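You operate a simulated robot arm through the tools that you are given. There is no shell and no other tool.

Carry out the task below with a simulated robot arm. There is one attempt and no reset: what you move stays moved.

Task
Fill the small glue tray to its line, close the valve and glue the green bag.
Fine: turn the table till that bag is at the glue arm, roll out and back; the other bags stay dry in their seats.

It is judged by the outcome, as a careful person would: the job done as asked, and still so three seconds after it is handed in. It fails if anything else is knocked over, pushed out of place, dropped, spilled or broken.

Robot
A 7-joint arm with a two-finger gripper, fixed in place. Base frame: the origin is at the foot of the arm, x ahead of it, y to its left, z up; the work surface is at about z = 0. Readings come in mm, degrees, newtons and seconds.
With the tool pointing down near the work surface it reaches from about 160 to 380 mm from the base axis. Its first joint turns from -72.0 to 72.0 degrees. Payload 0.6 kg.
The TCP is the grasp point between the finger pads, 22 mm short of the fingertips. In the tool frame z runs along the fingers and y along their closing line. The gripper opens to 92 mm. The gripper's body begins 65 mm behind the TCP.
Orientation is told as [roll, pitch, yaw] about the base's x, y, z axes, in that order, counted from this pose: with the fingers straight down and closing along the base's y, the tool's x points along the base's -x, its y along +y and its z along -z.

Tools
- The arm moves only by the tool servo_tool. Its argument "targets" is a list of rows, each a list of 7 numbers: the shift along the tool's x, y, z in units of 20 mm (1.0 is 20 mm), then the turn, a rotation vector about the tool's x, y, z in units of 5 degrees (1.0 is 5 degrees), then the finger opening in mm, from 0 to 92. In form: [[tx, ty, tz, rx, ry, rz, claw], ...]. A call has 1 to 20 rows; each row shifts and turns the commanded pose from where the row before left it, along the tool's axes as they then stand. A call with a number of a shift or a turn outside -1 to 1 is refused whole. Rows are played at 5 a second. More than 50 mm and 8.6 degrees between two rows, or a gripper value outside its range, and nothing of the call is played. Where a pose cannot be reached the arm comes as near as it can. A force on the tool above 90 N (or 10 N above the force at the start of the call, whichever is more), or a blocked arm, ends the call early, and 0.2 s more pass. The fingers move at their own pace and stop on an object; they squeeze with about 26 N. The grip force told is the motor's: it shows also when the fingers shut on nothing. Time passes only in rows, and 0.2 s behind the last, so rows that do not move let the fingers close. The reply holds the time, the measured pose of the TCP, the force on the tool along the base axes, the opening and the grip force, in the units named above and with some noise, with the torque about the TCP (base axes, N m) and any sound that the robot's microphone picked up.
- Cameras (640 x 400 px; columns grow to the right, rows downward): "scene" is fixed at [64.6, -270.2, 423.4]; the picture's right is [0.81, -0.59, 0.00], its down [-0.27, -0.36, -0.89] and it looks along [0.53, 0.72, -0.45] (base axes); focal length 253 px, centre (320, 200). "wrist" rides on the gripper at [71, 19, -102] in the tool frame; the picture's right is [-0.26, 0.97, 0.00], its down [-0.75, -0.20, -0.63] and it looks along [-0.60, -0.16, 0.78] (tool axes); focal length 280 px, centre (320, 200). There is no depth. A picture from a camera that has moved, and an enlarged one, comes with that camera's place and axes in the base frame and with its lens. The place of the scene camera against the robot may be out by one fixed shift of up to 18 mm in any direction.
- camera(camera): a new picture of that camera. It takes no simulated time.
- inspect(camera, box): a new picture of the part [left, top, right, bottom] of that camera's present view, enlarged. It takes no simulated time.
- job_done(): hands the job in; it is judged then, once.

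Places have to be worked out from the pictures, the camera data and where the tool is seen. Open the gripper and draw the arm clear of the work before you hand the job in, unless the task says otherwise.

The tools are called after "Call:" as name(argument=value, ...) on one line, values as JSON. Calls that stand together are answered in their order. servo_tool: Moves the arm, as the interface text tells. Its arguments: {"type":"object","properties":{"targets":{"type":"array"}},"required":["targets"]} The other tools are called the same way: camera (camera) takes a picture; inspect (camera, box) takes an enlarged picture of a part of a camera's view; job_done () hands the job in.

At the start:

```text
clock: 0.0
position: [198.6, 42.5, 338.2]
ee_rot: [0.0, 0.1, 0.0]
wrist_force: [-0.1, 1.5, -0.6]
ft_torque: [0.01, 0.0, -0.04]
opening: 92.1
grip_force: 0.0
```

scene: 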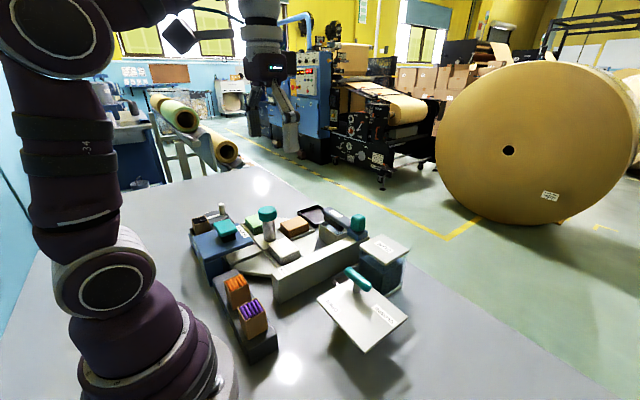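
wrist: 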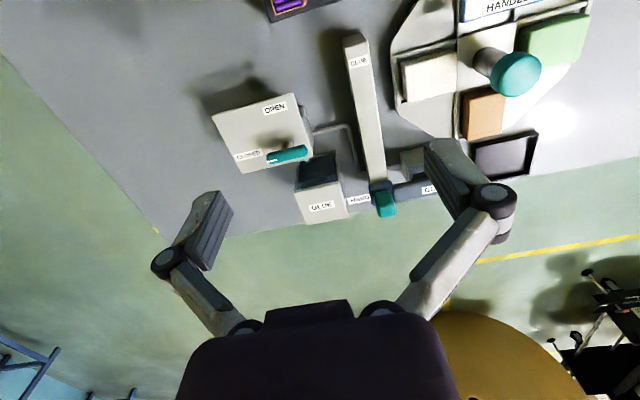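

I start by looking closer at the work area in both views to identify the parts.

Call:
inspect(camera="scene", box=[180, 190, 420, 370])

Call:
inspect(camera="wrist", box=[190, 0, 430, 230])

Call:
inspect(camera="wrist", box=[340, 0, 600, 220])

Call:
inspect(camera="scene", box=[180, 195, 300, 285])

Call:
inspect(camera="scene", box=[290, 195, 410, 285])

```text
2.22 times, centred on (300, 280) of scene
camera zoom: at [64.6, -270.2, 423.4], right [0.81, -0.59, 0.0], down [-0.27, -0.36, -0.89], along [0.53, 0.72, -0.45], focal length 562 px, centre (364, 22)
```

zoom: 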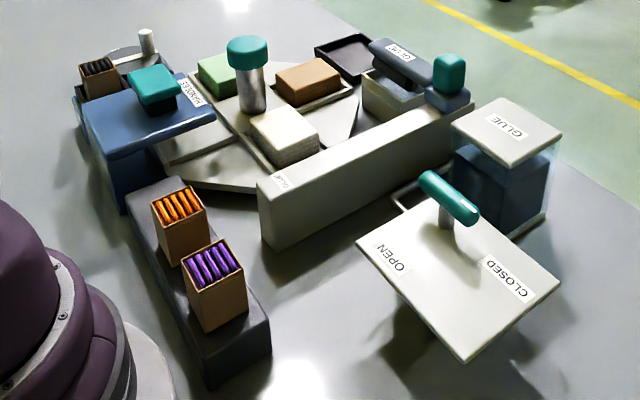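

```text
1.74 times, centred on (310, 115) of wrist
camera zoom: at [128.3, 60.2, 438.8], right [0.26, 0.97, 0.0], down [0.75, -0.2, 0.63], along [0.6, -0.16, -0.78], focal length 488 px, centre (337, 348)
```

zoom: 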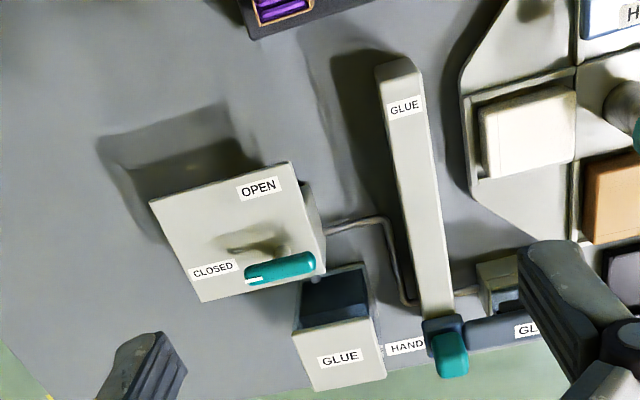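

```text
1.82 times, centred on (470, 110) of wrist
camera zoom: at [128.3, 60.2, 438.8], right [0.26, 0.97, 0.0], down [0.75, -0.2, 0.63], along [0.6, -0.16, -0.78], focal length 510 px, centre (47, 364)
```

zoom: 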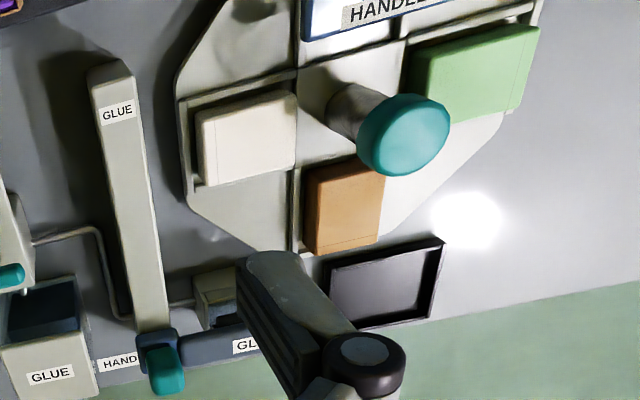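

```text
4.44 times, centred on (240, 240) of scene
camera zoom: at [64.6, -270.2, 423.4], right [0.81, -0.59, 0.0], down [-0.27, -0.36, -0.89], along [0.53, 0.72, -0.45], focal length 1125 px, centre (676, 22)
```

zoom: 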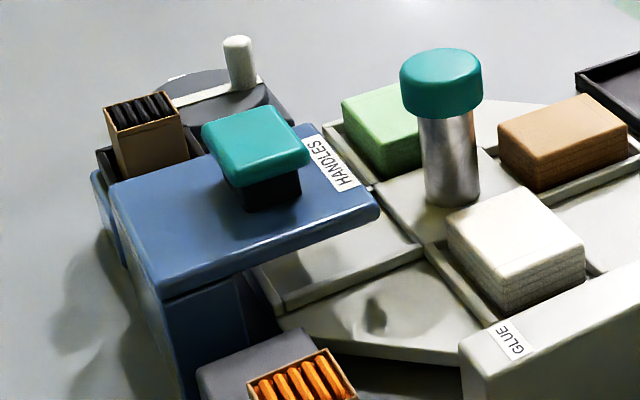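

```text
4.44 times, centred on (350, 240) of scene
camera zoom: at [64.6, -270.2, 423.4], right [0.81, -0.59, 0.0], down [-0.27, -0.36, -0.89], along [0.53, 0.72, -0.45], focal length 1125 px, centre (187, 22)
```

zoom: 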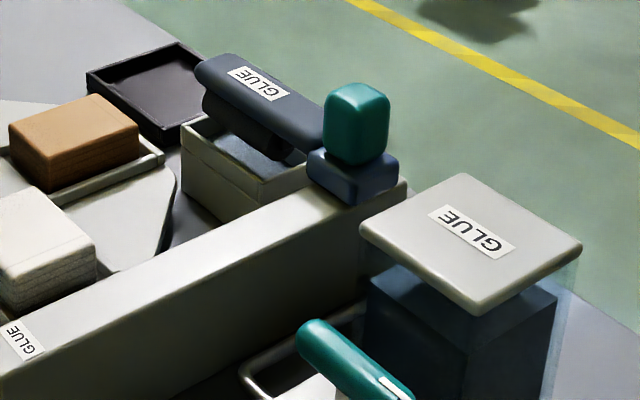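

I see a four-seat turntable (white bag at the rail side, green on the far side), the rail with its roller carriage over a small tray, a tank, and a T-lever valve pointing to CLOSED. I'll zoom into the tray, the lever, the carriage and the table hub.

Call:
inspect(camera="scene", box=[318, 200, 370, 235])

Call:
inspect(camera="scene", box=[335, 255, 415, 310])

Call:
inspect(camera="wrist", box=[290, 140, 430, 230])

Call:
inspect(camera="wrist", box=[200, 80, 320, 180])

Call:
inspect(camera="scene", box=[240, 195, 340, 265])

```text
11.43 times, centred on (344, 218) of scene
camera zoom: at [64.6, -270.2, 423.4], right [0.81, -0.59, 0.0], down [-0.27, -0.36, -0.89], along [0.53, 0.72, -0.45], focal length 2893 px, centre (46, 0)
```

zoom: 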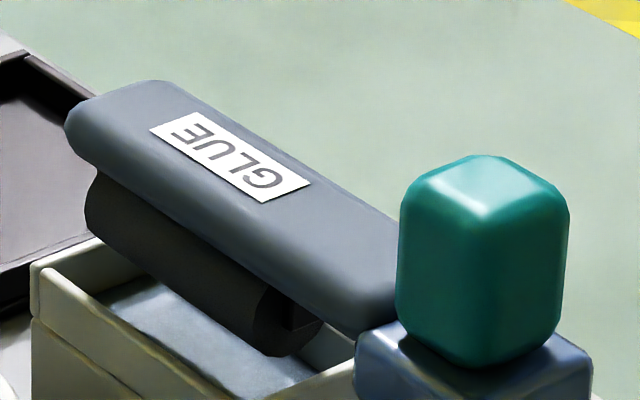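

```text
7.27 times, centred on (375, 282) of scene
camera zoom: at [64.6, -270.2, 423.4], right [0.81, -0.59, 0.0], down [-0.27, -0.36, -0.89], along [0.53, 0.72, -0.45], focal length 1841 px, centre (-80, -400)
```

zoom: 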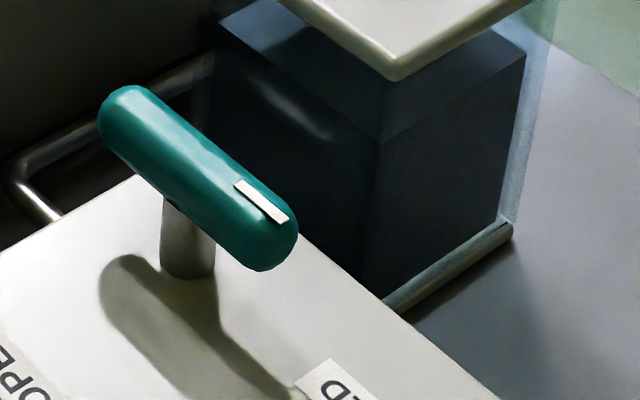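

```text
4.44 times, centred on (360, 185) of wrist
camera zoom: at [128.3, 60.2, 438.8], right [0.26, 0.97, 0.0], down [0.75, -0.2, 0.63], along [0.6, -0.16, -0.78], focal length 1246 px, centre (142, 267)
```

zoom: 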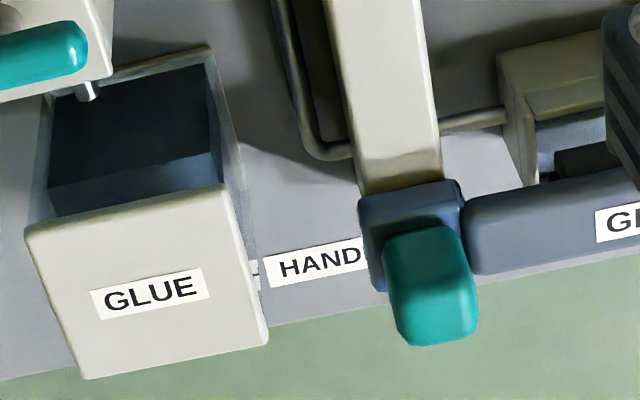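

```text
4.00 times, centred on (260, 130) of wrist
camera zoom: at [128.3, 60.2, 438.8], right [0.26, 0.97, 0.0], down [0.75, -0.2, 0.63], along [0.6, -0.16, -0.78], focal length 1122 px, centre (560, 480)
```

zoom: 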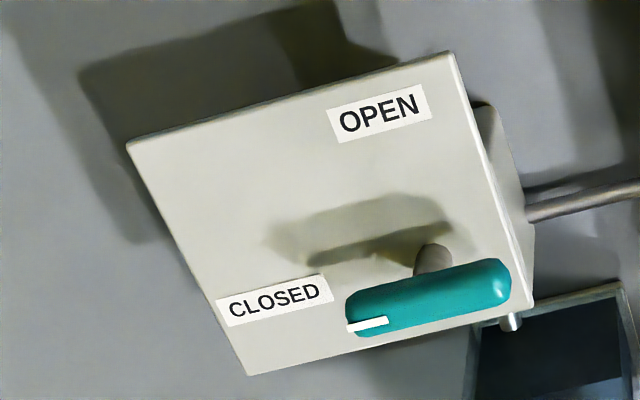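

```text
5.71 times, centred on (290, 230) of scene
camera zoom: at [64.6, -270.2, 423.4], right [0.81, -0.59, 0.0], down [-0.27, -0.36, -0.89], along [0.53, 0.72, -0.45], focal length 1446 px, centre (491, 29)
```

zoom: 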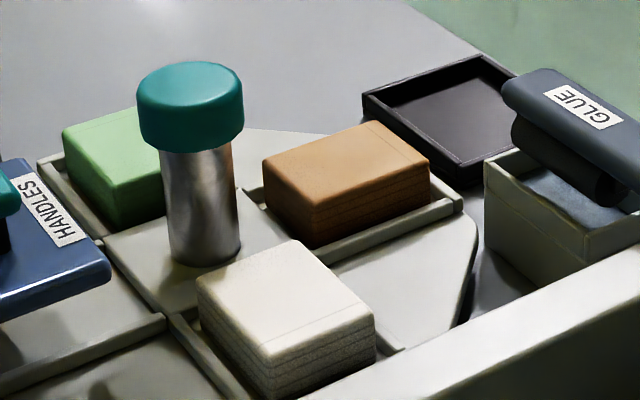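

The tray has some bluish content or floor and its line isn't clear from here. I'll move the open gripper to a viewing pose high above the tray (TCP about (350,155,170)), well clear of everything, and look with the wrist camera.

Call:
servo_tool(targets=[[-0.84, 0.62, 0.93, 0, 0, 0, 92], [-0.84, 0.62, 0.93, 0, 0, 0, 92], [-0.84, 0.62, 0.93, 0, 0, 0, 92], [-0.84, 0.62, 0.93, 0, 0, 0, 92], [-0.84, 0.62, 0.93, 0, 0, 0, 92], [-0.84, 0.62, 0.93, 0, 0, 0, 92], [-0.84, 0.62, 0.93, 0, 0, 0, 92], [-0.84, 0.62, 0.93, 0, 0, 0, 92], [-0.84, 0.62, 0.93, 0, 0, 0, 92], [0, 0, 0, 0, 0, 0, 92]])

Call:
camera(camera="wrist")

Call:
camera(camera="scene")

```text
clock: 2.2
position: [335.7, 146.3, 174.8]
ee_rot: [0.0, -0.1, 0.0]
wrist_force: [0.0, 0.4, 0.1]
ft_torque: [-0.04, 0.02, -0.02]
opening: 92.0
grip_force: 0.0
out of reach, approached as far as the arm can: row 9
```

```text
taken
camera wrist: at [263.5, 164.0, 275.8], right [0.26, 0.97, 0.0], down [0.75, -0.2, 0.62], along [0.6, -0.16, -0.78], focal length 280 px, centre (320, 200)
```

wrist: 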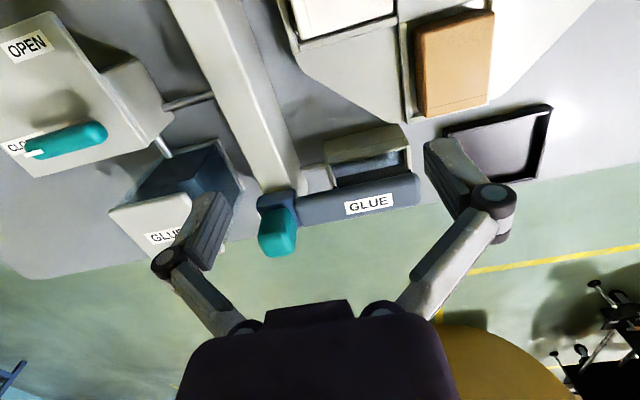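

```text
taken
```

scene: 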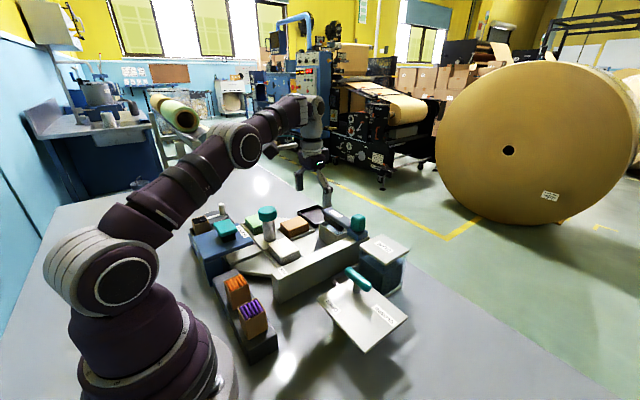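

The view is good; I'll zoom on the tray and the carriage, and the hub area.

Call:
inspect(camera="wrist", box=[310, 110, 430, 220])

Call:
inspect(camera="wrist", box=[0, 0, 300, 270])

Call:
inspect(camera="wrist", box=[280, 0, 560, 190])

```text
3.64 times, centred on (370, 165) of wrist
camera zoom: at [263.5, 164.0, 275.8], right [0.26, 0.97, 0.0], down [0.75, -0.2, 0.62], along [0.6, -0.16, -0.78], focal length 1020 px, centre (138, 327)
```

zoom: 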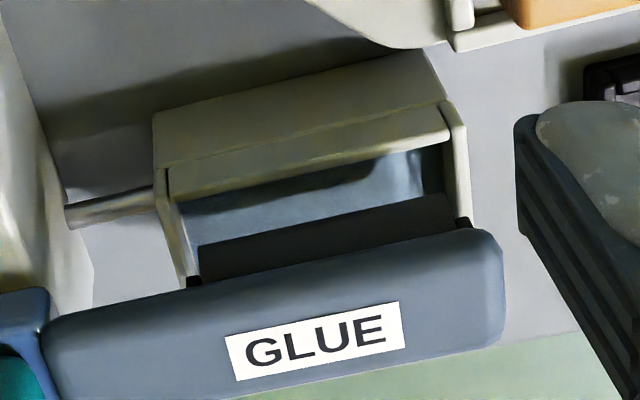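

```text
1.48 times, centred on (150, 135) of wrist
camera zoom: at [263.5, 164.0, 275.8], right [0.26, 0.97, 0.0], down [0.75, -0.2, 0.62], along [0.6, -0.16, -0.78], focal length 415 px, centre (572, 296)
```

zoom: 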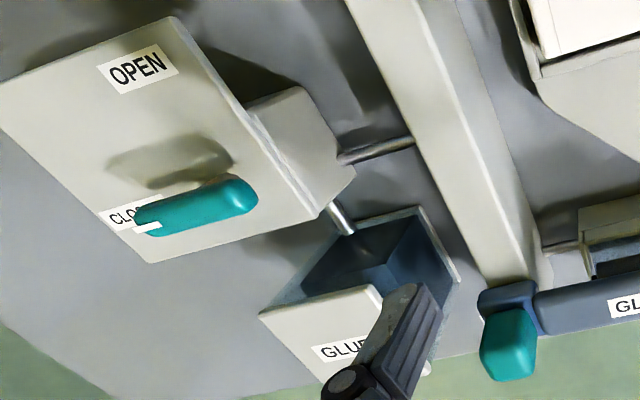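

```text
2.11 times, centred on (420, 95) of wrist
camera zoom: at [263.5, 164.0, 275.8], right [0.26, 0.97, 0.0], down [0.75, -0.2, 0.62], along [0.6, -0.16, -0.78], focal length 590 px, centre (110, 421)
```

zoom: 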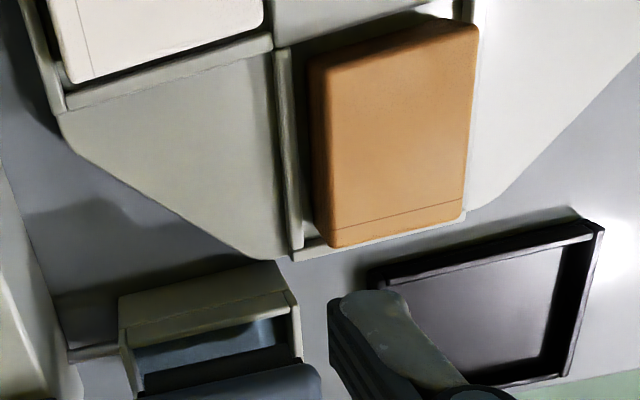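

I zoom harder on the tray from the scene camera to look for the fill line.

Call:
inspect(camera="scene", box=[316, 216, 352, 240])

Call:
inspect(camera="wrist", box=[322, 130, 418, 195])

Call:
inspect(camera="scene", box=[355, 230, 410, 295])

```text
16.00 times, centred on (334, 228) of scene
camera zoom: at [64.6, -270.1, 423.4], right [0.81, -0.59, 0.0], down [-0.27, -0.36, -0.89], along [0.53, 0.72, -0.45], focal length 4050 px, centre (96, -248)
```

zoom: 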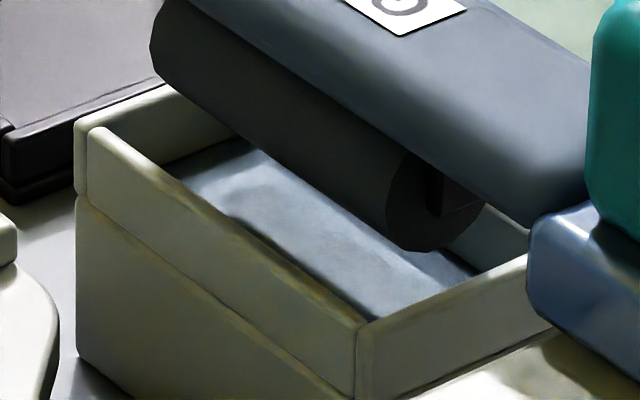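

```text
6.15 times, centred on (370, 162) of wrist
camera zoom: at [263.5, 164.0, 275.8], right [0.26, 0.97, 0.0], down [0.75, -0.2, 0.62], along [0.6, -0.16, -0.78], focal length 1726 px, centre (12, 431)
```

zoom: 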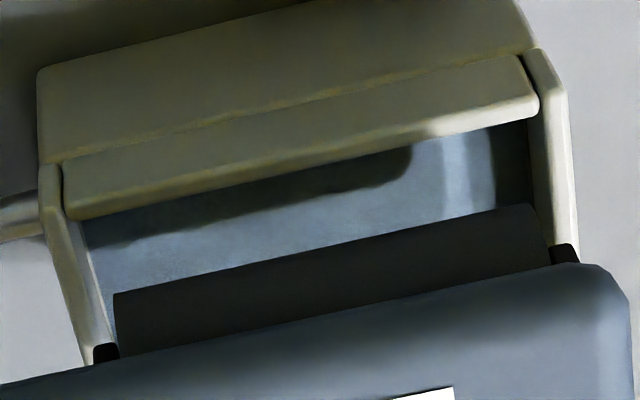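

```text
6.15 times, centred on (382, 262) of scene
camera zoom: at [64.6, -270.1, 423.4], right [0.81, -0.59, 0.0], down [-0.27, -0.36, -0.89], along [0.53, 0.72, -0.45], focal length 1558 px, centre (-65, -185)
```

zoom: 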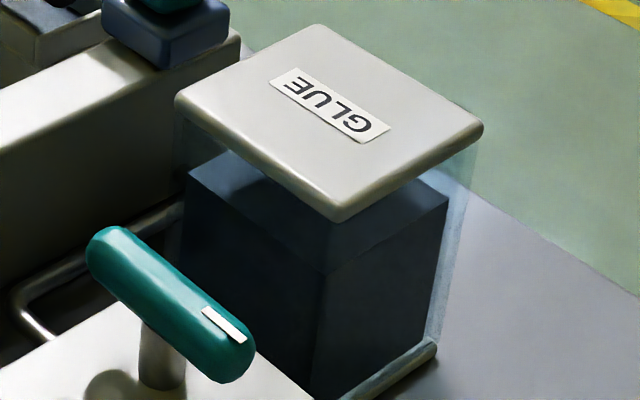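

No line is visible on the faces I can see. I'll yaw the tool +90° in place (well above everything) so the wrist camera looks along +y into the tray from the other side.

Call:
servo_tool(targets=[[0.3, 0, 0, 0, 0, -1, 92], [0, 0, 0, 0, 0, -1, 92], [0, 0, 0, 0, 0, -1, 92], [0, 0, 0, 0, 0, -1, 92], [0, 0, 0, 0, 0, -1, 92], [0, 0, 0, 0, 0, -1, 92], [0, 0, 0, 0, 0, -1, 92], [0, 0, 0, 0, 0, -1, 92], [0, 0, 0, 0, 0, -1, 92], [0, 0, 0, 0, 0, -1, 92], [0, 0, 0, 0, 0, -1, 92], [0, 0, 0, 0, 0, -1, 92], [0, 0, 0, 0, 0, -1, 92], [0, 0, 0, 0, 0, -1, 92], [0, 0, 0, 0, 0, -1, 92], [0, 0, 0, 0, 0, -1, 92], [0, 0, 0, 0, 0, -1, 92], [0, 0, 0, 0, 0, -1, 92]])

Call:
camera(camera="wrist")

```text
clock: 6.0
position: [327.8, 144.2, 173.4]
ee_rot: [-0.1, 0.0, 90.0]
wrist_force: [0.2, 0.9, -0.6]
ft_torque: [0.01, 0.0, -0.01]
opening: 92.1
grip_force: 0.2
```

```text
taken
camera wrist: at [308.6, 73.4, 274.5], right [-0.97, 0.26, 0.0], down [0.2, 0.75, 0.62], along [0.16, 0.6, -0.78], focal length 280 px, centre (320, 200)
```

wrist: 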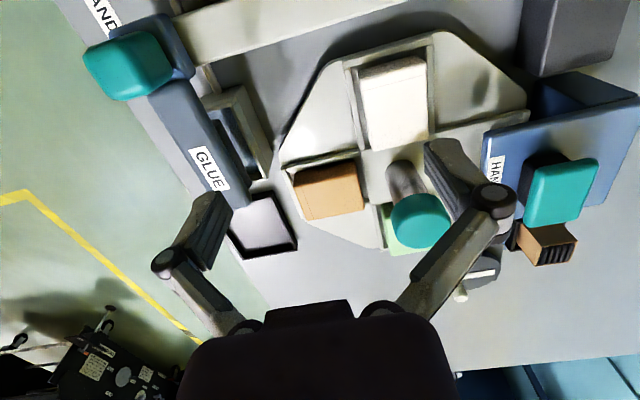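

Call:
inspect(camera="wrist", box=[190, 75, 290, 200])

Call:
inspect(camera="wrist", box=[270, 20, 530, 260])

Call:
inspect(camera="wrist", box=[60, 0, 220, 120])

```text
3.20 times, centred on (240, 138) of wrist
camera zoom: at [308.6, 73.4, 274.5], right [-0.97, 0.26, 0.0], down [0.2, 0.75, 0.62], along [0.16, 0.6, -0.78], focal length 897 px, centre (576, 400)
```

zoom: 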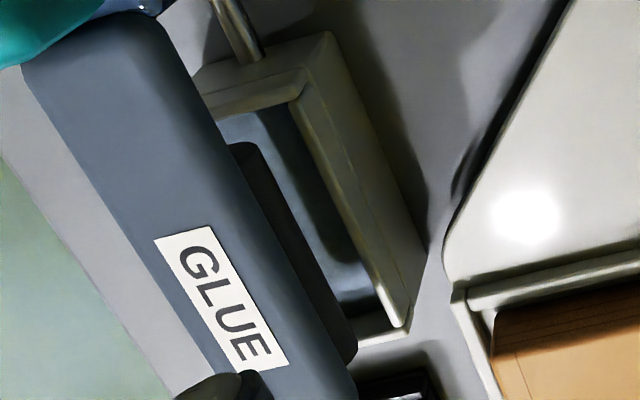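

```text
1.67 times, centred on (400, 140) of wrist
camera zoom: at [308.6, 73.4, 274.5], right [-0.97, 0.26, 0.0], down [0.2, 0.75, 0.62], along [0.16, 0.6, -0.78], focal length 467 px, centre (187, 300)
```

zoom: 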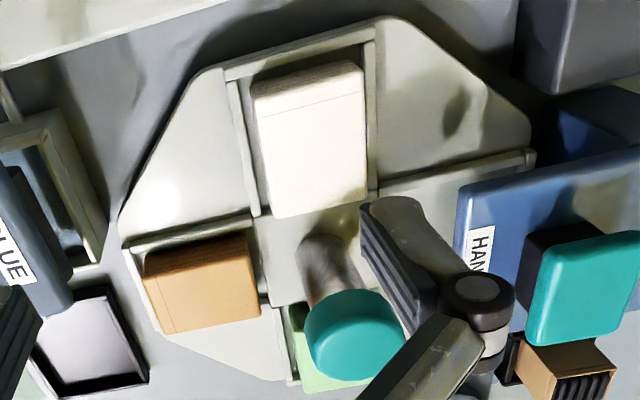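

```text
3.33 times, centred on (140, 60) of wrist
camera zoom: at [308.6, 73.4, 274.5], right [-0.97, 0.26, 0.0], down [0.2, 0.75, 0.62], along [0.16, 0.6, -0.78], focal length 935 px, centre (920, 667)
```

zoom: 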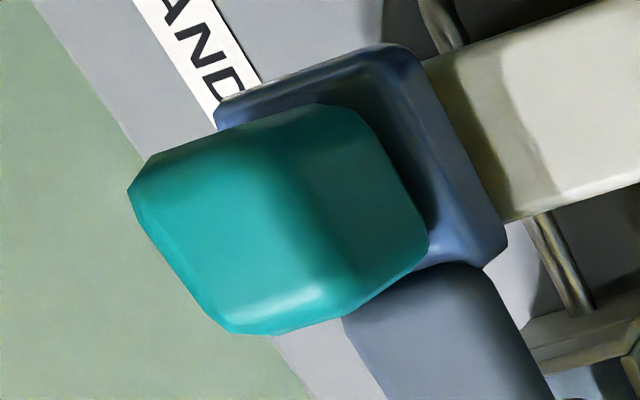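

I zoom further on the tray interior from this angle.

Call:
inspect(camera="wrist", box=[255, 95, 285, 125])

Call:
inspect(camera="wrist", box=[225, 100, 275, 190])

Call:
inspect(camera="scene", box=[318, 220, 336, 234])

Call:
inspect(camera="scene", box=[334, 224, 352, 238])

```text
13.33 times, centred on (270, 110) of wrist
camera zoom: at [308.6, 73.4, 274.5], right [-0.97, 0.26, 0.0], down [0.2, 0.75, 0.62], along [0.16, 0.6, -0.78], focal length 3738 px, centre (987, 1400)
```

zoom: 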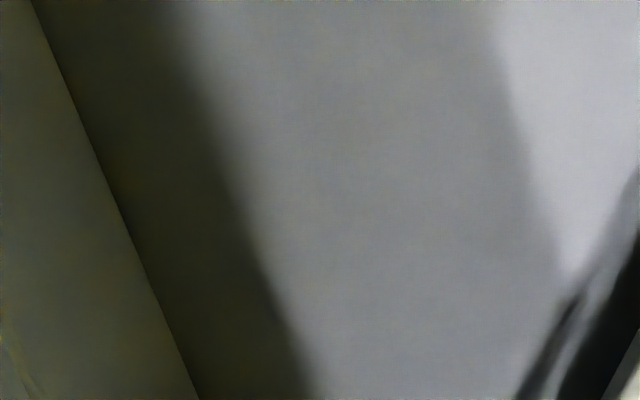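

```text
4.44 times, centred on (250, 145) of wrist
camera zoom: at [308.6, 73.4, 274.5], right [-0.97, 0.26, 0.0], down [0.2, 0.75, 0.62], along [0.16, 0.6, -0.78], focal length 1246 px, centre (631, 444)
```

zoom: 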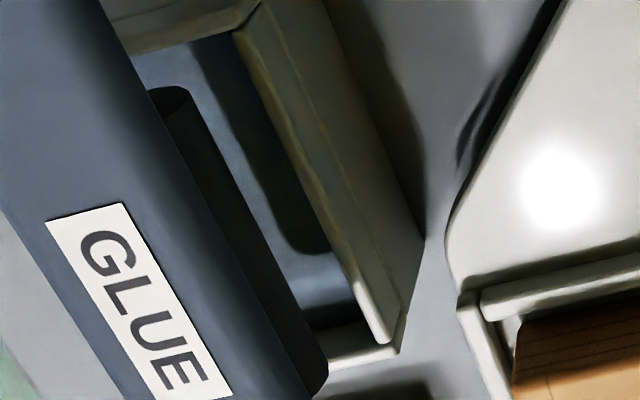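

```text
16.00 times, centred on (327, 227) of scene
camera zoom: at [64.6, -270.2, 423.4], right [0.81, -0.59, 0.0], down [-0.27, -0.36, -0.89], along [0.53, 0.72, -0.45], focal length 4050 px, centre (208, -232)
```

zoom: 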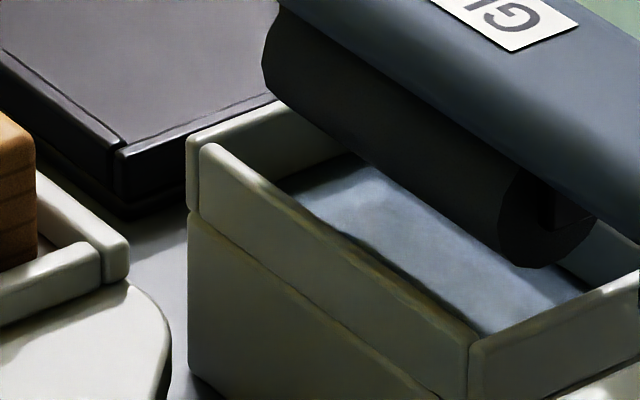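

```text
16.00 times, centred on (343, 231) of scene
camera zoom: at [64.6, -270.2, 423.4], right [0.81, -0.59, 0.0], down [-0.27, -0.36, -0.89], along [0.53, 0.72, -0.45], focal length 4050 px, centre (-48, -296)
```

zoom: 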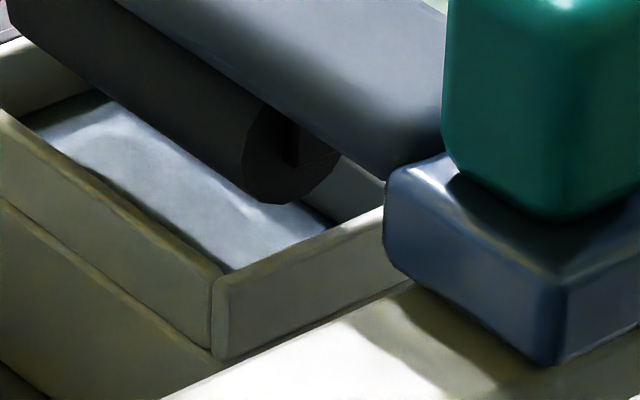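

I see no line yet, so I'll lower in place to TCP z≈120 (still above the bags and the roller arm) for a closer look.

Call:
servo_tool(targets=[[0, 0, 0.9, 0, 0, 0, 92], [0, 0, 0.9, 0, 0, 0, 92], [0, 0, 0.9, 0, 0, 0, 92], [0, 0, 0, 0, 0, 0, 92]])

Call:
camera(camera="wrist")

Call:
inspect(camera="wrist", box=[150, 80, 250, 200])

```text
clock: 7.0
position: [328.6, 143.4, 118.2]
ee_rot: [0.0, 0.0, 90.0]
wrist_force: [0.1, 1.0, 0.0]
ft_torque: [-0.02, 0.0, 0.0]
opening: 91.9
grip_force: 0.0
```

```text
taken
camera wrist: at [308.8, 71.6, 220.3], right [-0.97, 0.26, 0.0], down [0.2, 0.75, 0.63], along [0.16, 0.6, -0.78], focal length 280 px, centre (320, 200)
```

wrist: 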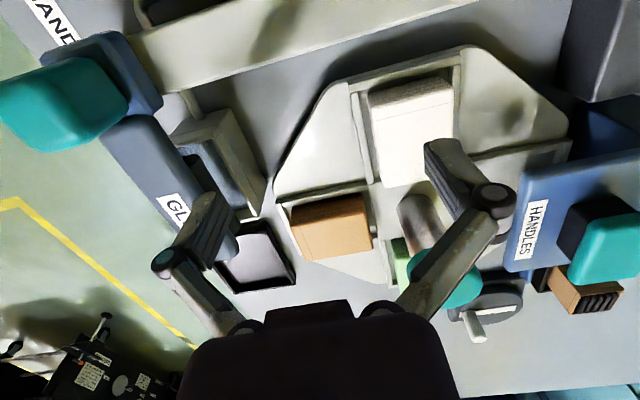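

```text
3.33 times, centred on (200, 140) of wrist
camera zoom: at [308.8, 71.6, 220.3], right [-0.97, 0.26, 0.0], down [0.2, 0.75, 0.63], along [0.16, 0.6, -0.78], focal length 935 px, centre (720, 400)
```

zoom: 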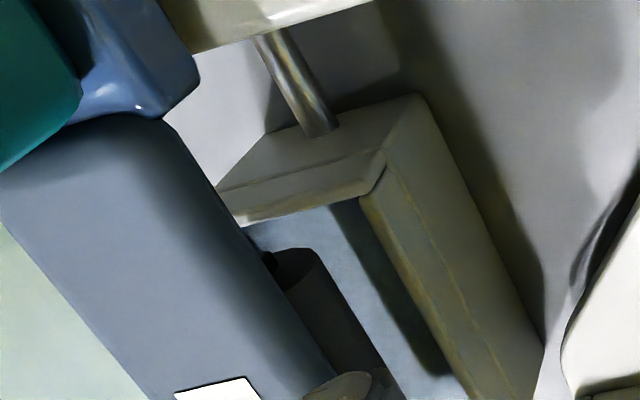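

Still no line on the walls seen. I'll rise back and yaw to −90° so the camera sees the opposite inner walls.

Call:
servo_tool(targets=[[0, 0, -0.9, 0, 0, 1, 92], [0, 0, -0.9, 0, 0, 1, 92], [0, 0, -0.9, 0, 0, 1, 92], [0, 0, 0, 0, 0, 1, 92], [0, 0, 0, 0, 0, 1, 92], [0, 0, 0, 0, 0, 1, 92], [0, 0, 0, 0, 0, 1, 92], [0, 0, 0, 0, 0, 1, 92], [0, 0, 0, 0, 0, 1, 92], [0, 0, 0, 0, 0, 1, 92], [0, 0, 0, 0, 0, 1, 92], [0, 0, 0, 0, 0, 1, 92], [0, 0, 0, 0, 0, 1, 92], [0, 0, 0, 0, 0, 1, 92], [0, 0, 0, 0, 0, 1, 92], [0, 0, 0, 0, 0, 1, 92], [0, 0, 0, 0, 0, 1, 92], [0, 0, 0, 0, 0, 1, 92], [0, 0, 0, 0, 0, 1, 92], [0, 0, 0, 0, 0, 1, 92]])

Call:
servo_tool(targets=[[0, 0, 0, 0, 0, 1, 92], [0, 0, 0, 0, 0, 1, 92], [0, 0, 0, 0, 0, 1, 92], [0, 0, 0, 0, 0, 1, 92], [0, 0, 0, 0, 0, 1, 92], [0, 0, 0, 0, 0, 1, 92], [0, 0, 0, 0, 0, 1, 92], [0, 0, 0, 0, 0, 1, 92], [0, 0, 0, 0, 0, 1, 92], [0, 0, 0, 0, 0, 1, 92], [0, 0, 0, 0, 0, 1, 92], [0, 0, 0, 0, 0, 1, 92], [0, 0, 0, 0, 0, 1, 92], [0, 0, 0, 0, 0, 1, 92], [0, 0, 0, 0, 0, 1, 92], [0, 0, 0, 0, 0, 1, 92]])

Call:
camera(camera="wrist")

```text
clock: 11.2
position: [326.9, 143.8, 171.1]
ee_rot: [0.1, 0.0, -10.1]
wrist_force: [0.0, -0.1, 0.8]
ft_torque: [0.01, 0.0, 0.02]
opening: 92.3
grip_force: 0.1
```

```text
clock: 14.6
position: [328.5, 145.6, 172.9]
ee_rot: [0.1, 0.0, -90.0]
wrist_force: [-0.8, 0.9, -0.5]
ft_torque: [0.0, 0.0, 0.0]
opening: 91.8
grip_force: 0.0
```

```text
taken
camera wrist: at [348.4, 215.2, 274.3], right [0.96, -0.26, 0.0], down [-0.21, -0.75, 0.62], along [-0.16, -0.6, -0.78], focal length 280 px, centre (320, 200)
```

wrist: 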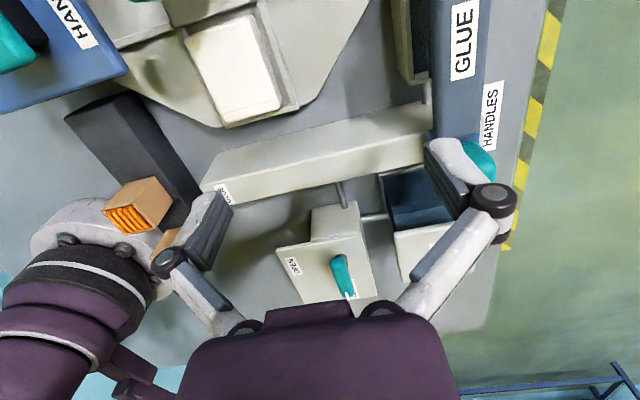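

Now the inner −y side of the tray should be in view near the top of the picture; I zoom there.

Call:
inspect(camera="wrist", box=[385, 0, 485, 95])

Call:
inspect(camera="wrist", box=[180, 0, 420, 160])

Call:
inspect(camera="wrist", box=[270, 150, 510, 310])

```text
4.21 times, centred on (435, 48) of wrist
camera zoom: at [348.4, 215.2, 274.3], right [0.96, -0.26, 0.0], down [-0.21, -0.75, 0.62], along [-0.16, -0.6, -0.78], focal length 1181 px, centre (-164, 842)
```

zoom: 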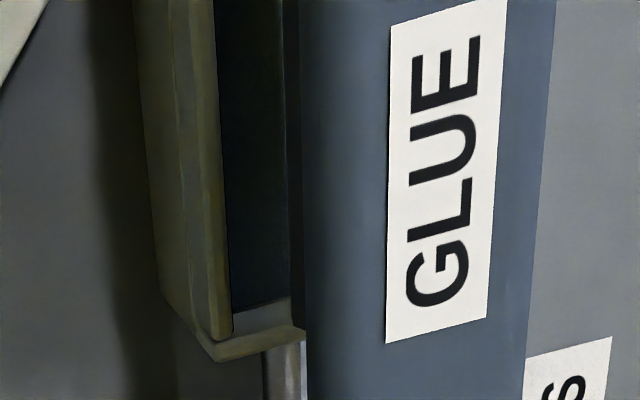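

```text
2.50 times, centred on (300, 80) of wrist
camera zoom: at [348.4, 215.2, 274.3], right [0.96, -0.26, 0.0], down [-0.21, -0.75, 0.62], along [-0.16, -0.6, -0.78], focal length 701 px, centre (370, 500)
```

zoom: 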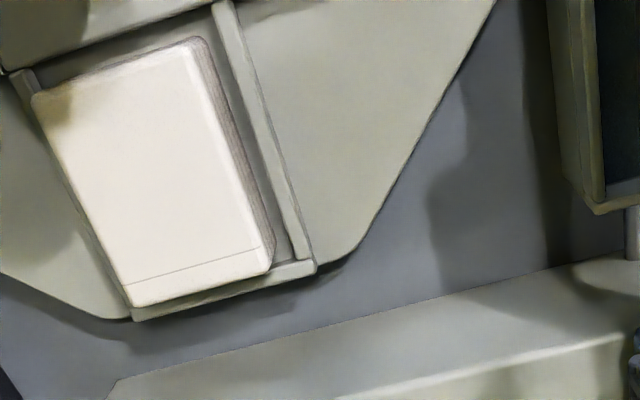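

```text
2.50 times, centred on (390, 230) of wrist
camera zoom: at [348.4, 215.2, 274.3], right [0.96, -0.26, 0.0], down [-0.21, -0.75, 0.62], along [-0.16, -0.6, -0.78], focal length 701 px, centre (145, 125)
```

zoom: 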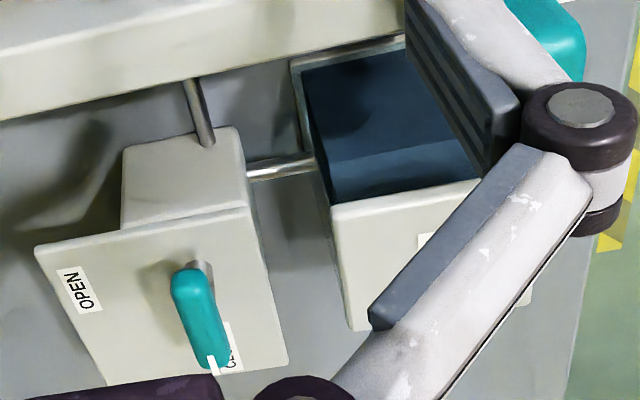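

No wall shows a line yet; the glue surface in the tray sits roughly 9 mm below the rim. From three views I triangulate the valve lever centre at about (303, −34, 94), bar along y, OPEN direction −x, i.e. 90° clockwise from above. I rotate back to yaw +90° and move above the lever.

Call:
servo_tool(targets=[[0, 0, 0, 0, 0, -1, 92], [0, 0, 0, 0, 0, -1, 92], [0, 0, 0, 0, 0, -1, 92], [0, 0, 0, 0, 0, -1, 92], [0, 0, 0, 0, 0, -1, 92], [0, 0, 0, 0, 0, -1, 92], [0, 0, 0, 0, 0, -1, 92], [0, 0, 0, 0, 0, -1, 92], [0, 0, 0, 0, 0, -1, 92], [0, 0, 0, 0, 0, -1, 92], [0, 0, 0, 0, 0, -1, 92], [0, 0, 0, 0, 0, -1, 92], [0, 0, 0, 0, 0, -1, 92], [0, 0, 0, 0, 0, -1, 92], [0, 0, 0, 0, 0, -1, 92], [0, 0, 0, 0, 0, -1, 92], [0, 0, 0, 0, 0, -1, 92], [0, 0, 0, 0, 0, -1, 92], [0, 0, 0, 0, 0, -1, 92], [0, 0, 0, 0, 0, -1, 92]])

Call:
servo_tool(targets=[[0, 0, 0, 0, 0, -1, 92], [0, 0, 0, 0, 0, -1, 92], [0, 0, 0, 0, 0, -1, 92], [0, 0, 0, 0, 0, -1, 92], [0, 0, 0, 0, 0, -1, 92], [0, 0, 0, 0, 0, -1, 92], [0, 0, 0, 0, 0, -1, 92], [0, 0, 0, 0, 0, -1, 92], [0, 0, 0, 0, 0, -1, 92], [0, 0, 0, 0, 0, -1, 92], [0, 0, 0, 0, 0, -1, 92], [0, 0, 0, 0, 0, -1, 92], [0, 0, 0, 0, 0, -1, 92], [0, 0, 0, 0, 0, -1, 92], [0, 0, 0, 0, 0, -1, 92], [0, 0, 0, 0, 0, -1, 92]])

Call:
servo_tool(targets=[[1, 0.14, 0, 0, 0, 0, 60], [1, 0.14, 0, 0, 0, 0, 60], [1, 0.14, 0, 0, 0, 0, 60], [1, 0.14, 0, 0, 0, 0, 60], [1, 0.14, 0, 0, 0, 0, 60], [1, 0.14, 0, 0, 0, 0, 60], [1, 0.14, 0, 0, 0, 0, 60], [1, 0.14, 0, 0, 0, 0, 60], [1, 0.14, 0, 0, 0, 0, 60], [0, 0, 0.7, 0, 0, 0, 60], [0, 0, 0.7, 0, 0, 0, 60], [0, 0, 0, 0, 0, 0, 60]])

Call:
camera(camera="wrist")

Call:
camera(camera="scene")

```text
clock: 18.8
position: [329.0, 144.6, 172.7]
ee_rot: [0.0, 0.0, 10.1]
wrist_force: [-0.3, 0.5, 0.4]
ft_torque: [0.01, 0.0, 0.0]
opening: 92.2
grip_force: 0.0
```

```text
clock: 22.2
position: [329.4, 145.4, 173.6]
ee_rot: [-0.1, -0.1, 90.1]
wrist_force: [-0.5, 0.0, -0.1]
ft_torque: [0.03, 0.01, 0.0]
opening: 92.1
grip_force: 0.0
```

```text
clock: 24.8
position: [304.8, -33.9, 144.5]
ee_rot: [-0.1, 0.0, 89.9]
wrist_force: [-0.6, -0.2, -0.1]
ft_torque: [0.0, 0.02, 0.0]
opening: 59.8
grip_force: 0.1
```

```text
taken
camera wrist: at [285.5, -105.7, 246.0], right [-0.97, 0.26, 0.0], down [0.2, 0.75, 0.62], along [0.16, 0.6, -0.78], focal length 280 px, centre (320, 200)
```

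wrist: 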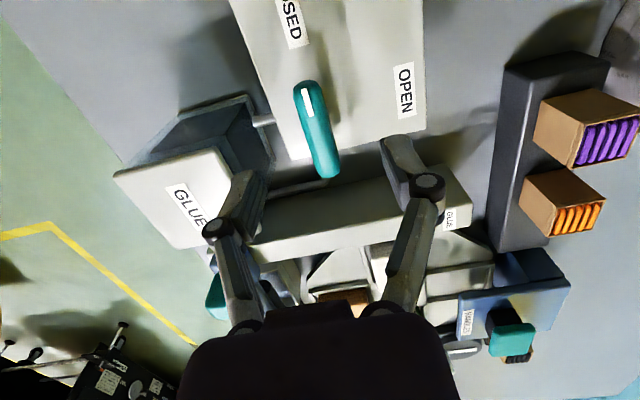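

```text
taken
```

scene: 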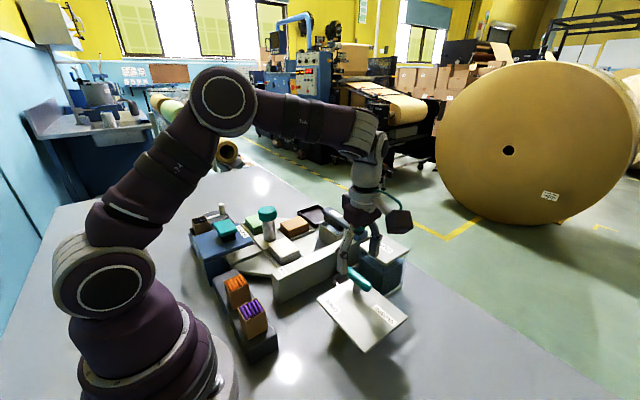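

The tank corner is close (x≈340), so I narrow the gripper to 28 mm before descending onto the lever bar, whose centre I put at (305, −36, 89) over a plate at z≈62.

Call:
servo_tool(targets=[[0.1, 0, 0, 0, 0, 0, 28], [0, 0, 0, 0, 0, 0, 28], [0, 0, 0, 0, 0, 0, 28], [0, 0, 0, 0, 0, 0, 28]])

Call:
inspect(camera="wrist", box=[220, 50, 460, 250])

Call:
inspect(camera="scene", box=[310, 180, 430, 300])

```text
clock: 25.8
position: [303.0, -37.0, 143.6]
ee_rot: [0.0, 0.0, 90.0]
wrist_force: [-0.7, 0.3, 0.4]
ft_torque: [-0.03, 0.04, 0.02]
opening: 27.5
grip_force: 0.0
```

```text
2.00 times, centred on (340, 150) of wrist
camera zoom: at [284.8, -108.2, 245.9], right [-0.97, 0.26, 0.0], down [0.2, 0.75, 0.63], along [0.16, 0.6, -0.78], focal length 561 px, centre (280, 300)
```

zoom: 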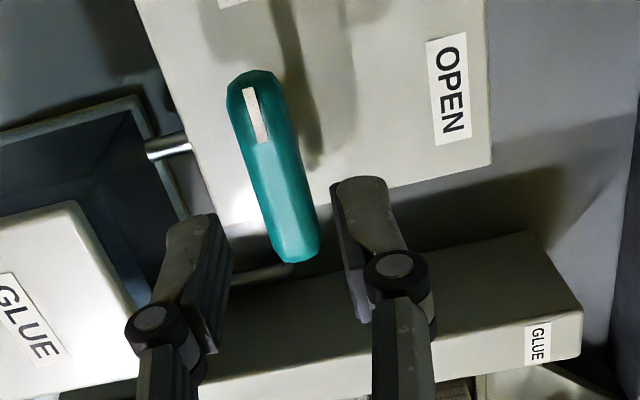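

```text
3.33 times, centred on (370, 240) of scene
camera zoom: at [64.6, -270.2, 423.4], right [0.81, -0.59, 0.0], down [-0.27, -0.36, -0.89], along [0.53, 0.72, -0.45], focal length 844 px, centre (153, 67)
```

zoom: 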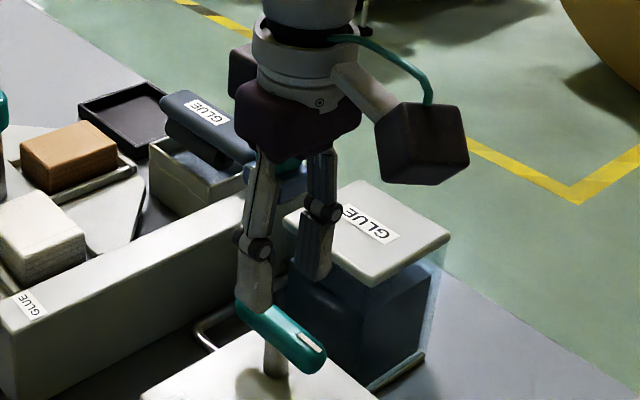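

The tray stays visible from the scene camera with the arm here, and the bar sits between the fingers. I descend to z≈92 and close on the bar.

Call:
servo_tool(targets=[[0, 0, 0.86, 0, 0, 0, 28], [0, 0, 0.86, 0, 0, 0, 28], [0, 0, 0.86, 0, 0, 0, 28], [0, 0, 0, 0, 0, 0, 28]])

Call:
inspect(camera="wrist", box=[220, 50, 460, 250])

Call:
inspect(camera="scene", box=[310, 200, 430, 300])

```text
clock: 26.8
position: [303.0, -37.1, 94.5]
ee_rot: [0.1, 0.1, 90.0]
wrist_force: [0.2, 0.3, 0.4]
ft_torque: [-0.01, -0.01, -0.03]
opening: 27.9
grip_force: 0.0
```

```text
2.00 times, centred on (340, 150) of wrist
camera zoom: at [283.3, -108.5, 195.4], right [-0.97, 0.26, 0.0], down [0.2, 0.75, 0.62], along [0.16, 0.6, -0.78], focal length 561 px, centre (280, 300)
```

zoom: 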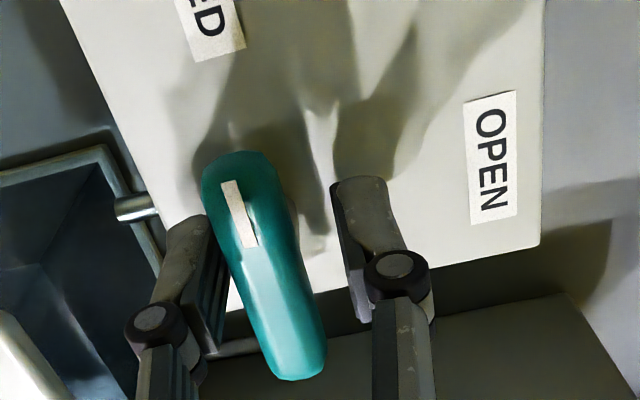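

```text
4.00 times, centred on (370, 250) of scene
camera zoom: at [64.6, -270.2, 423.4], right [0.81, -0.59, 0.0], down [-0.27, -0.36, -0.89], along [0.53, 0.72, -0.45], focal length 1012 px, centre (120, 0)
```

zoom: 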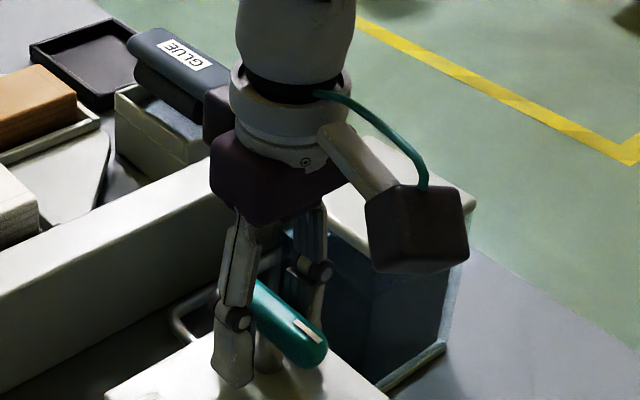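

The bar is about 3 mm toward the +x finger, so I shift 3 mm and close the grip.

Call:
servo_tool(targets=[[0, -0.15, 0.1, 0, 0, 0, 28], [0, 0, 0, 0, 0, 0, 8], [0, 0, 0, 0, 0, 0, 8], [0, 0, 0, 0, 0, 0, 8]])

Call:
inspect(camera="scene", box=[318, 212, 358, 240])

Call:
inspect(camera="wrist", box=[220, 50, 460, 250])

```text
clock: 27.8
position: [305.0, -37.4, 90.1]
ee_rot: [0.1, 0.0, 89.9]
wrist_force: [-19.1, 2.8, 7.6]
ft_torque: [-0.03, 0.16, 0.01]
opening: 14.9
grip_force: 28.0
```

```text
14.29 times, centred on (338, 226) of scene
camera zoom: at [64.5, -270.1, 423.4], right [0.81, -0.59, 0.0], down [-0.27, -0.36, -0.89], along [0.53, 0.72, -0.45], focal length 3616 px, centre (63, -171)
```

zoom: 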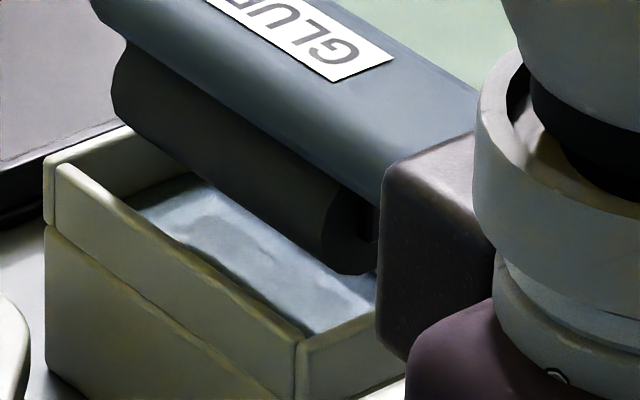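

```text
2.00 times, centred on (340, 150) of wrist
camera zoom: at [286.3, -108.6, 192.9], right [-0.97, 0.26, 0.0], down [0.21, 0.75, 0.62], along [0.16, 0.6, -0.78], focal length 561 px, centre (280, 300)
```

zoom: 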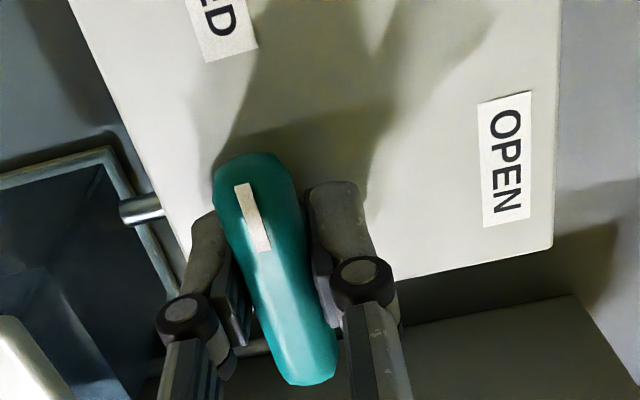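

Gripped at 14.9 mm with a −19 N side load along x, so I'm a bit too far in +x; I nudge 1.5 mm back.

Call:
servo_tool(targets=[[0, 0.08, 0, 0, 0, 0, 8], [0, 0, 0, 0, 0, 0, 8]])

```text
clock: 28.4
position: [305.3, -36.6, 90.7]
ee_rot: [-0.2, 0.0, 90.1]
wrist_force: [-6.7, 2.2, 18.9]
ft_torque: [0.03, 0.08, 0.03]
opening: 15.5
grip_force: 27.8
```

Side load dropped; there is a small upward load, so I ease up 1 mm and a touch more in −x.

Call:
servo_tool(targets=[[0, 0.03, -0.05, 0, 0, 0, 8], [0, 0, 0, 0, 0, 0, 8]])

```text
clock: 29.0
position: [304.8, -36.7, 91.0]
ee_rot: [-0.3, 0.1, 90.0]
wrist_force: [31.7, -0.1, -22.3]
ft_torque: [0.01, -0.13, -0.07]
opening: 15.4
grip_force: 27.4
```

Very stiff: I back off about half of that nudge.

Call:
servo_tool(targets=[[0, -0.02, 0.025, 0, 0, 0, 8], [0, 0, 0, 0, 0, 0, 8]])

```text
clock: 29.6
position: [305.7, -36.8, 93.2]
ee_rot: [-0.1, -0.1, 90.2]
wrist_force: [19.0, 8.7, 8.0]
ft_torque: [0.06, -0.24, -0.12]
opening: 15.4
grip_force: 27.5
```

Loads are small enough. I turn the lever 20° toward OPEN and check the tray.

Call:
servo_tool(targets=[[0, 0, 0, 0, 0, 1, 8], [0, 0, 0, 0, 0, 1, 8], [0, 0, 0, 0, 0, 1, 8], [0, 0, 0, 0, 0, 1, 8]])

Call:
inspect(camera="scene", box=[318, 212, 358, 240])

Call:
inspect(camera="wrist", box=[220, 50, 460, 250])

```text
clock: 30.6
position: [303.5, -37.5, 91.7]
ee_rot: [0.2, 0.1, 69.9]
wrist_force: [9.2, 13.6, -1.1]
ft_torque: [0.24, -0.1, -0.03]
opening: 15.0
grip_force: 28.3
```

```text
14.29 times, centred on (338, 226) of scene
camera zoom: at [64.6, -270.1, 423.4], right [0.81, -0.59, 0.0], down [-0.27, -0.36, -0.89], along [0.53, 0.72, -0.45], focal length 3616 px, centre (63, -171)
```

zoom: 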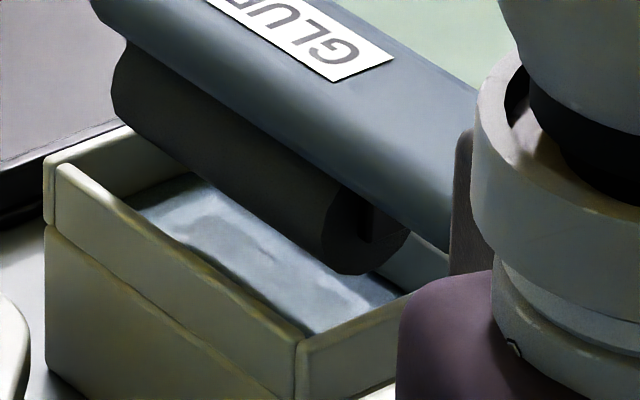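

```text
2.00 times, centred on (340, 150) of wrist
camera zoom: at [262.3, -98.5, 193.4], right [-0.82, 0.58, 0.0], down [0.45, 0.64, 0.62], along [0.36, 0.51, -0.78], focal length 561 px, centre (280, 300)
```

zoom: 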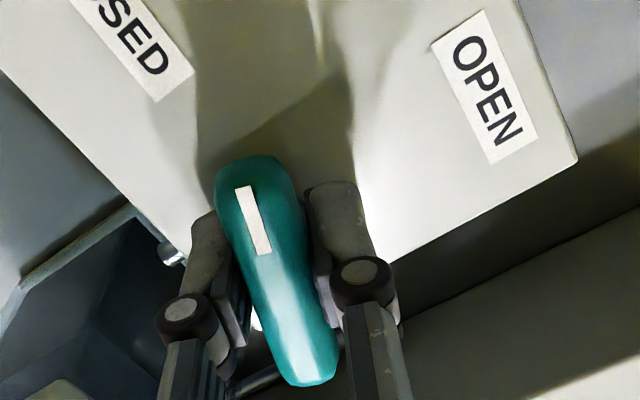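

The lever follows the gripper (mark now 20° toward OPEN); the tray is unchanged. I turn another 20°.

Call:
servo_tool(targets=[[0, 0, 0, 0, 0, 1, 8], [0, 0, 0, 0, 0, 1, 8], [0, 0, 0, 0, 0, 1, 8], [0, 0, 0, 0, 0, 1, 8]])

Call:
inspect(camera="scene", box=[318, 212, 358, 240])

```text
clock: 31.6
position: [303.5, -37.0, 89.9]
ee_rot: [0.3, 0.3, 49.9]
wrist_force: [-35.8, 9.8, 11.3]
ft_torque: [0.01, 0.34, 0.16]
opening: 15.1
grip_force: 27.7
```

```text
14.29 times, centred on (338, 226) of scene
camera zoom: at [64.5, -270.2, 423.4], right [0.81, -0.59, 0.0], down [-0.27, -0.36, -0.89], along [0.53, 0.72, -0.45], focal length 3616 px, centre (63, -171)
```

zoom: 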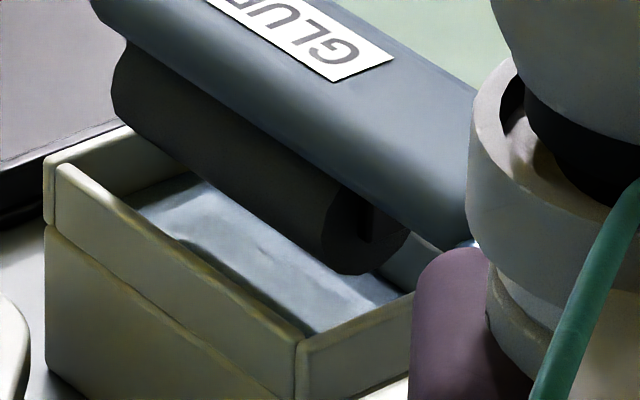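

No visible rise yet. I correct 1 mm in −x and turn another 20°.

Call:
servo_tool(targets=[[0.03, 0.035, -0.03, 0, 0, 1, 8], [0, 0, 0, 0, 0, 1, 8], [0, 0, 0, 0, 0, 1, 8], [0, 0, 0, 0, 0, 1, 8]])

Call:
inspect(camera="scene", box=[318, 212, 358, 240])

Call:
camera(camera="wrist")

```text
clock: 32.6
position: [301.9, -35.5, 92.8]
ee_rot: [0.2, 0.1, 30.0]
wrist_force: [-27.3, 28.4, -16.9]
ft_torque: [0.22, 0.15, 0.12]
opening: 15.1
grip_force: 27.7
```

```text
14.29 times, centred on (338, 226) of scene
camera zoom: at [64.6, -270.1, 423.4], right [0.81, -0.59, 0.0], down [-0.27, -0.36, -0.89], along [0.53, 0.72, -0.45], focal length 3616 px, centre (63, -171)
```

zoom: 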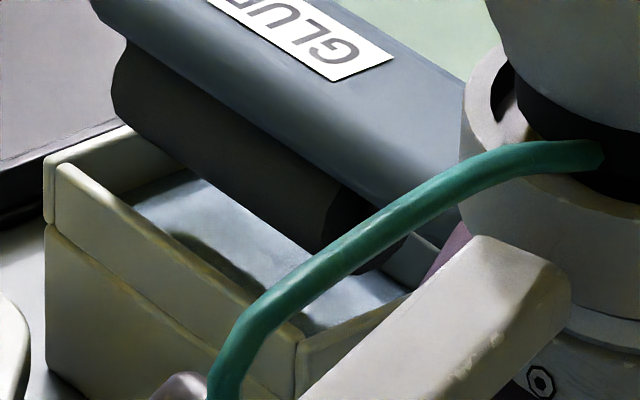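

```text
taken
camera wrist: at [232.4, -56.4, 194.1], right [-0.26, 0.97, 0.0], down [0.76, 0.2, 0.62], along [0.6, 0.16, -0.78], focal length 280 px, centre (320, 200)
```

wrist: 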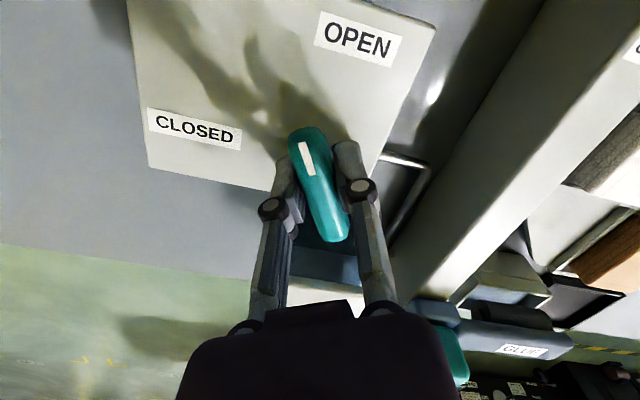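

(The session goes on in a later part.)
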